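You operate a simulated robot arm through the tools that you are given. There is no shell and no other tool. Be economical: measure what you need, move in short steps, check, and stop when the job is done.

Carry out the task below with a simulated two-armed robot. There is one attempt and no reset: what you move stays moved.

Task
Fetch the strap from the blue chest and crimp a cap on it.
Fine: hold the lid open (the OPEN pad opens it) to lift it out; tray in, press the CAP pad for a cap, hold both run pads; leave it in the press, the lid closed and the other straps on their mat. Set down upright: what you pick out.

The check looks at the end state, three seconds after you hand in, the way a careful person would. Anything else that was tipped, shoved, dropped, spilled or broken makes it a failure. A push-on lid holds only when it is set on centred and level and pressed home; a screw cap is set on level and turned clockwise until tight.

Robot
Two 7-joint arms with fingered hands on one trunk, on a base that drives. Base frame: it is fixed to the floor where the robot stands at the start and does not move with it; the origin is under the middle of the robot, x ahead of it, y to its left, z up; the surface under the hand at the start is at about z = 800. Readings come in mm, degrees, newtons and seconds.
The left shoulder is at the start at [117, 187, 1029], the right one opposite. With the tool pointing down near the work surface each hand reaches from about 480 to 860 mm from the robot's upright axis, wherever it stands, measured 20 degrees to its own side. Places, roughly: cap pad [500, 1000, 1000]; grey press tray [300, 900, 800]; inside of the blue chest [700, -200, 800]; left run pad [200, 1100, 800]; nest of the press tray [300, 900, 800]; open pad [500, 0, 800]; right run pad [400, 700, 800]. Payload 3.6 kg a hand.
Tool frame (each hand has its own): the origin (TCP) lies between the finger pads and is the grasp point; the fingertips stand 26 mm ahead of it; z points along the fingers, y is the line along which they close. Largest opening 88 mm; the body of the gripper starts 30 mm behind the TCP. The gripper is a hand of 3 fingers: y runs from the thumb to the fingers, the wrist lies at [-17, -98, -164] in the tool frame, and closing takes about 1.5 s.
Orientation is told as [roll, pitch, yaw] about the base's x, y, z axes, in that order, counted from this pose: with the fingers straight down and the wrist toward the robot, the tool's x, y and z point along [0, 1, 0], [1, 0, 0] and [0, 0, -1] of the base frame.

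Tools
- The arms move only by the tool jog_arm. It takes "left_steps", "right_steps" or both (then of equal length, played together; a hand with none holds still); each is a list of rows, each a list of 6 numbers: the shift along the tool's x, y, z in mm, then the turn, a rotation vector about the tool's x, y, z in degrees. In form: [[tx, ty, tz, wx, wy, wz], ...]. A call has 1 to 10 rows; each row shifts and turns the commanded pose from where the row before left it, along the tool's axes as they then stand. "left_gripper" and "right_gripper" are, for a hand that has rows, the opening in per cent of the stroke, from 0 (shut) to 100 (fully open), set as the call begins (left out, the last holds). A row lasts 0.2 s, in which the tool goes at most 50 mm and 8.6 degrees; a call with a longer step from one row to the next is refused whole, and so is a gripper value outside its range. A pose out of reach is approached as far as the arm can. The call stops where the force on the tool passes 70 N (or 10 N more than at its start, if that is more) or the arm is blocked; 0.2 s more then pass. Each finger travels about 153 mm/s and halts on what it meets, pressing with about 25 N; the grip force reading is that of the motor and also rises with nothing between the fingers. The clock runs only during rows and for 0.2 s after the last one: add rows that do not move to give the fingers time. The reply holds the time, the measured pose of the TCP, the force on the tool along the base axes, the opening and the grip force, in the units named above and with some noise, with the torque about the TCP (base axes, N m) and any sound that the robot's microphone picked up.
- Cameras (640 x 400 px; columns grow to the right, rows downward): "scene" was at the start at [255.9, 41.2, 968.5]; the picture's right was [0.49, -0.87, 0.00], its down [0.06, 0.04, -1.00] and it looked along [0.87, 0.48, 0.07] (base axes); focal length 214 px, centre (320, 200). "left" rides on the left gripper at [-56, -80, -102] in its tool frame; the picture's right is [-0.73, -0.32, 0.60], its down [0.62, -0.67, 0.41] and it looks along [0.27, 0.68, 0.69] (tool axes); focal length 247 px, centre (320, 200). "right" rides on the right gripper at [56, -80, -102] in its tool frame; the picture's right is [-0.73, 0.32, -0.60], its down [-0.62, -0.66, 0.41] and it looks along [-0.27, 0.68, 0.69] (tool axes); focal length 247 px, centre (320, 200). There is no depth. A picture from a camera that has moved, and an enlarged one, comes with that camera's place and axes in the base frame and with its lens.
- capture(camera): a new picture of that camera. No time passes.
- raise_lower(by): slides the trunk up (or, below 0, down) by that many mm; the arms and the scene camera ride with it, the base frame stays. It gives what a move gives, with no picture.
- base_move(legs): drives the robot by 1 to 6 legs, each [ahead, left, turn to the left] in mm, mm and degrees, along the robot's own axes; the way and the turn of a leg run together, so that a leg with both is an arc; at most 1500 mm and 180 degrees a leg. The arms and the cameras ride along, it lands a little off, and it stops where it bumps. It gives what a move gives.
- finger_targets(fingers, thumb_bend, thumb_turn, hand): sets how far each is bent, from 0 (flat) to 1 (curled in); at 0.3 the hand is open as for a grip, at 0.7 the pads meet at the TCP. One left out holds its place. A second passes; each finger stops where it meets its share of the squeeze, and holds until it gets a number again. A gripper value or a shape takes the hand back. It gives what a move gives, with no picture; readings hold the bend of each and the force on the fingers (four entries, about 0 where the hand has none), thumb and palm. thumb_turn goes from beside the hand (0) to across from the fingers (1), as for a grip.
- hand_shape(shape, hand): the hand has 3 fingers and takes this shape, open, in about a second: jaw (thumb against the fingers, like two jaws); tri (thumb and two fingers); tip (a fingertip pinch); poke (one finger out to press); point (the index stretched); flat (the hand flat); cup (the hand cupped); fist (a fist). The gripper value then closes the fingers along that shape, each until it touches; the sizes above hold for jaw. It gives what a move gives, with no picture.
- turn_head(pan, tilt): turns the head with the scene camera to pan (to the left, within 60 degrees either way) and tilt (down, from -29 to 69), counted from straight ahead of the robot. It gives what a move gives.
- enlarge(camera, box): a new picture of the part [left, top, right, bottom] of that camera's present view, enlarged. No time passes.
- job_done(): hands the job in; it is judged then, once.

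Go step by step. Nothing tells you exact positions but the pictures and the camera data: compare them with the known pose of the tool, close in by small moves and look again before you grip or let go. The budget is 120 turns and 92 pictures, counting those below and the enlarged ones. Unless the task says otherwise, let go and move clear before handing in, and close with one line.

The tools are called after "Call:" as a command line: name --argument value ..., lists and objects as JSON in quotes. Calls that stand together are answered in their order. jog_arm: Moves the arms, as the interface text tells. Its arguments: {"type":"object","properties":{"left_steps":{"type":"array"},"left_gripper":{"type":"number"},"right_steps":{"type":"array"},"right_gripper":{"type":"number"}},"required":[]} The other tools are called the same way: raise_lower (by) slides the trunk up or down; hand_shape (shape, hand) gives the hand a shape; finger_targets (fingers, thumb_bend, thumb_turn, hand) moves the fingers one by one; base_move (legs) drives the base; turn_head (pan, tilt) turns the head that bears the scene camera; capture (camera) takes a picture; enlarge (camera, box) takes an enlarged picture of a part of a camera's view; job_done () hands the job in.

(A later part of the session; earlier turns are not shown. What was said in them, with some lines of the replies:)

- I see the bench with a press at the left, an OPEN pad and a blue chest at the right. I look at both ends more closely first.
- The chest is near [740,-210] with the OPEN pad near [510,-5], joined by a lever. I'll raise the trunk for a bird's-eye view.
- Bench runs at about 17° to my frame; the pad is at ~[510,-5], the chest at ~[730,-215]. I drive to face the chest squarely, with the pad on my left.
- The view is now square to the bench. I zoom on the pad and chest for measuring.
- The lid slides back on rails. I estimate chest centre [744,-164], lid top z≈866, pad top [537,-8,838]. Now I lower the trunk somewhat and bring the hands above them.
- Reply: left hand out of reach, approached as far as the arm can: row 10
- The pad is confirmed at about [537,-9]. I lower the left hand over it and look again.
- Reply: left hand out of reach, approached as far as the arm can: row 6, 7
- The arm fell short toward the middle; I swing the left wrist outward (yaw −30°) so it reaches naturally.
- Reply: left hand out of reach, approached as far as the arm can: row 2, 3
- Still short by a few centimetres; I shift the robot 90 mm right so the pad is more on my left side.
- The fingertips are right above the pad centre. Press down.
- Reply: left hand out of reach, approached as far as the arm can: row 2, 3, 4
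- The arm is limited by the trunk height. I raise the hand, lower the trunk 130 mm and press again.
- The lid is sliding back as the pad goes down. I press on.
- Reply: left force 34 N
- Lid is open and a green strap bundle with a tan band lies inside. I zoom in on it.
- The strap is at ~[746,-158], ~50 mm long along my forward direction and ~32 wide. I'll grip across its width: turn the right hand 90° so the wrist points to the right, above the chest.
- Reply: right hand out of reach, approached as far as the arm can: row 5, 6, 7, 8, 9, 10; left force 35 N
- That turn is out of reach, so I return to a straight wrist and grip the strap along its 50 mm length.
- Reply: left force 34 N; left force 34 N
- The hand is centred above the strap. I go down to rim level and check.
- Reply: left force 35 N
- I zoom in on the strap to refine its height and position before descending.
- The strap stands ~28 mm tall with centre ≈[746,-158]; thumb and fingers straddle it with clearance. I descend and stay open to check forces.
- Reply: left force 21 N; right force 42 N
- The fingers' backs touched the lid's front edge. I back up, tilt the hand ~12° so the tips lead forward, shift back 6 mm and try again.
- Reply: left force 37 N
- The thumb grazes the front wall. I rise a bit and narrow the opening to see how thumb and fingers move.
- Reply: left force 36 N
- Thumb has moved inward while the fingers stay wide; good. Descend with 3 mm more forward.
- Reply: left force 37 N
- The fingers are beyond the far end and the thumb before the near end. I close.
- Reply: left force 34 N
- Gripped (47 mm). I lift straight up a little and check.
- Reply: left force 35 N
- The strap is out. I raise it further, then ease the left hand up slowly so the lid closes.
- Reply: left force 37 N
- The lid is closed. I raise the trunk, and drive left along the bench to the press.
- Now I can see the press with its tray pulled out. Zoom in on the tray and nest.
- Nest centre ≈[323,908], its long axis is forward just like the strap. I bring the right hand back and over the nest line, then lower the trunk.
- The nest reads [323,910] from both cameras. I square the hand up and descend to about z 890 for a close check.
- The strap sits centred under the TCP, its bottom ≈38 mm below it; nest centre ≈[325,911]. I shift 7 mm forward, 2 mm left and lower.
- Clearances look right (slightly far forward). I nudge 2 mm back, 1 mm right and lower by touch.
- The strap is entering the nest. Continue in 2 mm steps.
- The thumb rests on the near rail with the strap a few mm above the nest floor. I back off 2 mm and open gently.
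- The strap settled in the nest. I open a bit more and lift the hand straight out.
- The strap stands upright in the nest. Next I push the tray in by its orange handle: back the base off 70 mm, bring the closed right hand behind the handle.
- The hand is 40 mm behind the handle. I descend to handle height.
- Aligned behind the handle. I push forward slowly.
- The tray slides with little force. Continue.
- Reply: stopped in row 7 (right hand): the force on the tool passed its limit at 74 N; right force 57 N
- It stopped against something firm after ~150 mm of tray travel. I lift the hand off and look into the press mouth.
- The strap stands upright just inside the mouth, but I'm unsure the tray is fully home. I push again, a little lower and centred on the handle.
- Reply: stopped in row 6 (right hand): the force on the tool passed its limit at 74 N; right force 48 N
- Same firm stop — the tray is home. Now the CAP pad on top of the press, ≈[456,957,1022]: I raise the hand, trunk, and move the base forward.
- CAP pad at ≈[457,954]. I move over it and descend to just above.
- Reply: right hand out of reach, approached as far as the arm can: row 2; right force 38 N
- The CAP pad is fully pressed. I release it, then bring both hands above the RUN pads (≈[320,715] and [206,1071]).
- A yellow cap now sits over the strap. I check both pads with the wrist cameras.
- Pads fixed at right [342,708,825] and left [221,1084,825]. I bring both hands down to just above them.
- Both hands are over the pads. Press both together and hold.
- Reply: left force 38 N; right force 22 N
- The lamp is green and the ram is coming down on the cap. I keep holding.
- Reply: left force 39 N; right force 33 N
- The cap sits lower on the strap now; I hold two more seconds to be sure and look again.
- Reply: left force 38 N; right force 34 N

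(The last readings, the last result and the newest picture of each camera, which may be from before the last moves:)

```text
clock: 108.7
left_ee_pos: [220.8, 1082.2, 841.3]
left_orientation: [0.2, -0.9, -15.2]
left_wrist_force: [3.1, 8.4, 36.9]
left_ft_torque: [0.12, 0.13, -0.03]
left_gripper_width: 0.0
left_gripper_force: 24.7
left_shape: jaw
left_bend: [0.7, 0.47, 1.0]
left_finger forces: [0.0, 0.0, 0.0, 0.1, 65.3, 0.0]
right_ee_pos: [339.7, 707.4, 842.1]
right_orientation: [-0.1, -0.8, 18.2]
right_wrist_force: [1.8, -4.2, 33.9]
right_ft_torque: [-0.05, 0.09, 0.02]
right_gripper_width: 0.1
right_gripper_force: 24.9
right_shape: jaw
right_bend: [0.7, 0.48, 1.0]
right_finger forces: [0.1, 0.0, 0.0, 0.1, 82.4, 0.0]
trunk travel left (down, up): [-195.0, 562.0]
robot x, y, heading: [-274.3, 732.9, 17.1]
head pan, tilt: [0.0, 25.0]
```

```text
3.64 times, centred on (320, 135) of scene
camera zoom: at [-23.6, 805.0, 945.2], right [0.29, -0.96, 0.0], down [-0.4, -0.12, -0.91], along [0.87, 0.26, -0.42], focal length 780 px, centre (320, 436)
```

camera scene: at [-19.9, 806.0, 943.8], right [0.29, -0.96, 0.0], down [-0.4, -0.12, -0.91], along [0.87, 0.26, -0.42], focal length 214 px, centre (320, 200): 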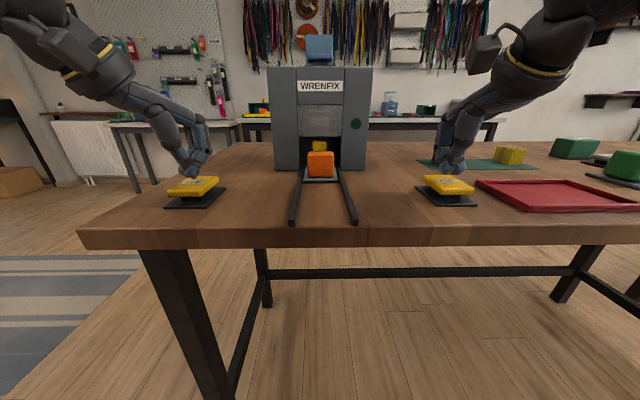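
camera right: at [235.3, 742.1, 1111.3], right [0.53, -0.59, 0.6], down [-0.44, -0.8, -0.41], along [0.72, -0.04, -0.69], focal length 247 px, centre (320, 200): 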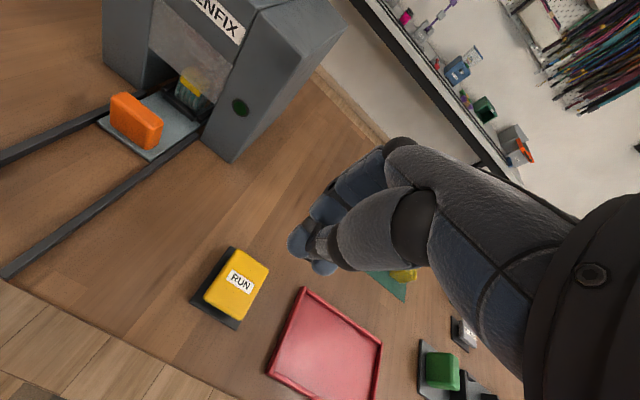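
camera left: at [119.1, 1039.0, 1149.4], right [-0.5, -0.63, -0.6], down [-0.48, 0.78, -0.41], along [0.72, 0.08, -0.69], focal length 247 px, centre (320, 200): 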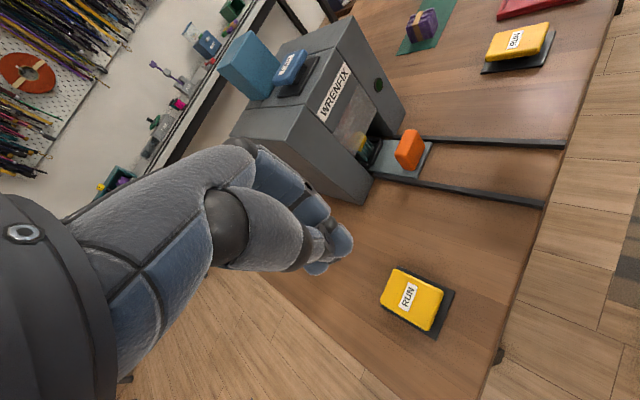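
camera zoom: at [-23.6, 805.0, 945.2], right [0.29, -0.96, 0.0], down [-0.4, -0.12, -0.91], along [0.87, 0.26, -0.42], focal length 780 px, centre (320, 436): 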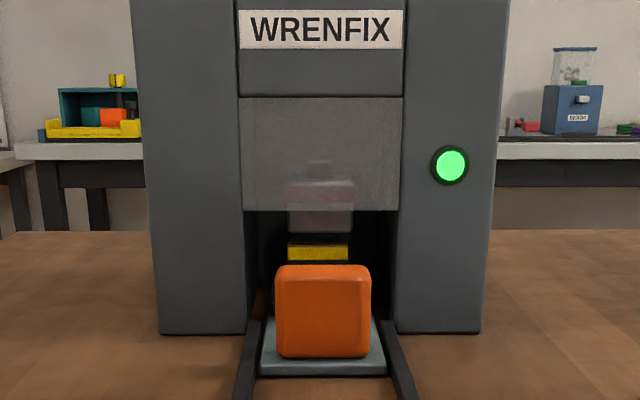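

The ram has reached a steady position. I release both pads together and lift clear.

Call:
jog_arm --right_steps '[[0, 0, -10, 0, 0, 0], [0, 0, -20, 0, 0, 0], [0, 0, -40, 0, 0, 0], [0, 0, -45, 0, 0, 0], [0, 0, -45, 0, 0, 0], [0, 0, 0, 0, 0, 0], [0, 0, 0, 0, 0, 0], [0, 0, 0, 0, 0, 0]]' --left_steps '[[0, 0, -10, 0, 0, 0], [0, 0, -20, 0, 0, 0], [0, 0, -40, 0, 0, 0], [0, 0, -45, 0, 0, 0], [0, 0, -45, 0, 0, 0], [0, 0, 0, 0, 0, 0], [0, 0, 0, 0, 0, 0], [0, 0, 0, 0, 0, 0]]'

Call:
enlarge --camera "scene" --box '[260, 80, 380, 190]'

Call:
capture --camera "right"

```text
clock: 110.5
left_ee_pos: [218.9, 1083.4, 993.7]
left_orientation: [0.0, -0.1, -15.2]
left_wrist_force: [-0.7, 0.0, -0.1]
left_ft_torque: [0.02, 0.01, 0.0]
left_gripper_width: 0.0
left_gripper_force: 25.1
left_shape: jaw
left_bend: [0.7, 0.47, 1.0]
left_finger forces: [0.1, 0.0, 0.0, 0.0, 0.0, 0.0]
right_ee_pos: [342.8, 709.2, 992.9]
right_orientation: [-0.2, 0.1, 18.2]
right_wrist_force: [-0.7, -0.2, -0.2]
right_ft_torque: [-0.01, 0.03, -0.03]
right_gripper_width: 0.0
right_gripper_force: 24.7
right_shape: jaw
right_bend: [0.7, 0.48, 1.0]
right_finger forces: [0.0, 0.0, 0.1, 0.0, 0.1, 0.0]
trunk travel left (down, up): [-195.0, 562.0]
robot x, y, heading: [-276.6, 729.5, 16.6]
head pan, tilt: [0.0, 25.0]
```

```text
3.64 times, centred on (320, 135) of scene
camera zoom: at [-19.7, 806.1, 943.7], right [0.29, -0.96, 0.0], down [-0.4, -0.12, -0.91], along [0.87, 0.26, -0.42], focal length 780 px, centre (320, 436)
```

zoom: 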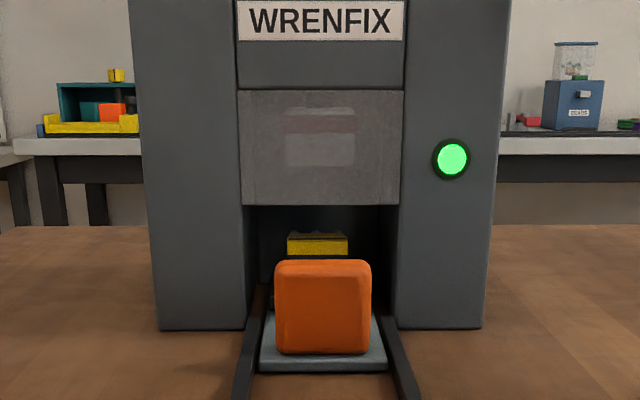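

```text
15 pictures are left
camera right: at [248.9, 738.3, 1094.9], right [0.53, -0.59, 0.6], down [-0.44, -0.8, -0.41], along [0.72, -0.04, -0.69], focal length 247 px, centre (320, 200)
```

right: 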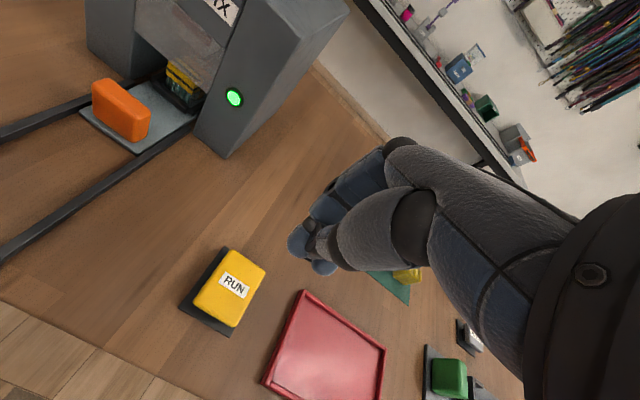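

The ram retracted and the lamp stays green. I check the capped strap close up, plus the mat and chest.

Call:
enlarge --camera "right" --box '[70, 30, 250, 170]'

Call:
turn_head --pan -40 --tilt 20

Call:
capture --camera "scene"

```text
2.86 times, centred on (160, 100) of right
camera zoom: at [248.9, 738.3, 1094.9], right [0.53, -0.59, 0.6], down [-0.44, -0.8, -0.41], along [0.72, -0.04, -0.69], focal length 706 px, centre (777, 486)
```

zoom: 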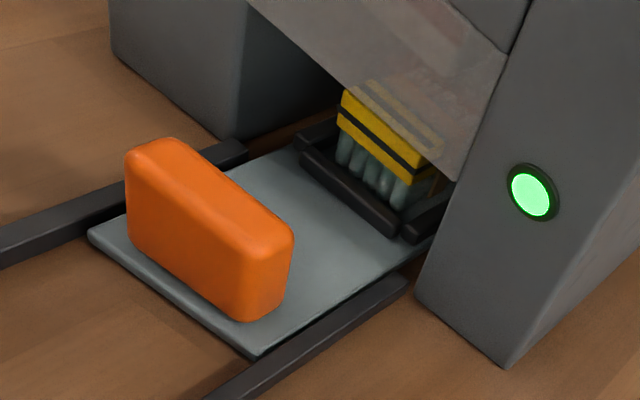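

```text
clock: 111.6
left_ee_pos: [218.5, 1083.2, 993.1]
left_orientation: [-0.1, 0.0, -15.2]
left_wrist_force: [0.0, -0.1, -1.0]
left_ft_torque: [0.01, 0.0, 0.02]
left_gripper_width: 0.0
left_gripper_force: 25.0
left_shape: jaw
left_bend: [0.7, 0.47, 1.0]
left_finger forces: [0.0, 0.0, 0.0, 0.1, 0.1, 0.0]
right_ee_pos: [343.4, 707.7, 994.9]
right_orientation: [-0.2, 0.1, 18.3]
right_wrist_force: [0.0, -0.1, 0.0]
right_ft_torque: [0.02, 0.01, -0.03]
right_gripper_width: 0.0
right_gripper_force: 24.6
right_shape: jaw
right_bend: [0.7, 0.48, 1.0]
right_finger forces: [0.1, 0.0, 0.1, 0.0, 0.0, 0.0]
trunk travel left (down, up): [-195.0, 562.0]
robot x, y, heading: [-275.4, 729.6, 16.7]
head pan, tilt: [-40.0, 20.0]
```

```text
13 pictures are left
camera scene: at [-22.2, 742.8, 951.8], right [-0.39, -0.92, 0.0], down [-0.31, 0.13, -0.94], along [0.86, -0.37, -0.34], focal length 214 px, centre (320, 200)
```

scene: 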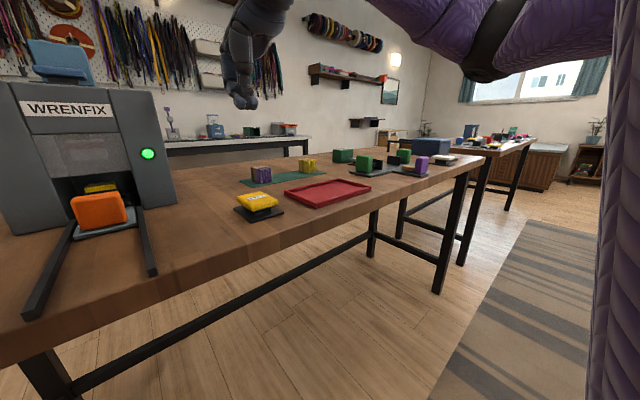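

The cap is crimped on the upright strap in the press, both other straps stand on their mat, the lid is closed, and the hands are clear. I hand in.

Call:
job_done

```text
The job is handed in.
```

I took the strap out of the blue chest, set it upright in the press nest and crimped a cap on it, and I've handed the job in. The press lamp is green. The lid is closed, the other straps are still on their mat, and both hands are clear.
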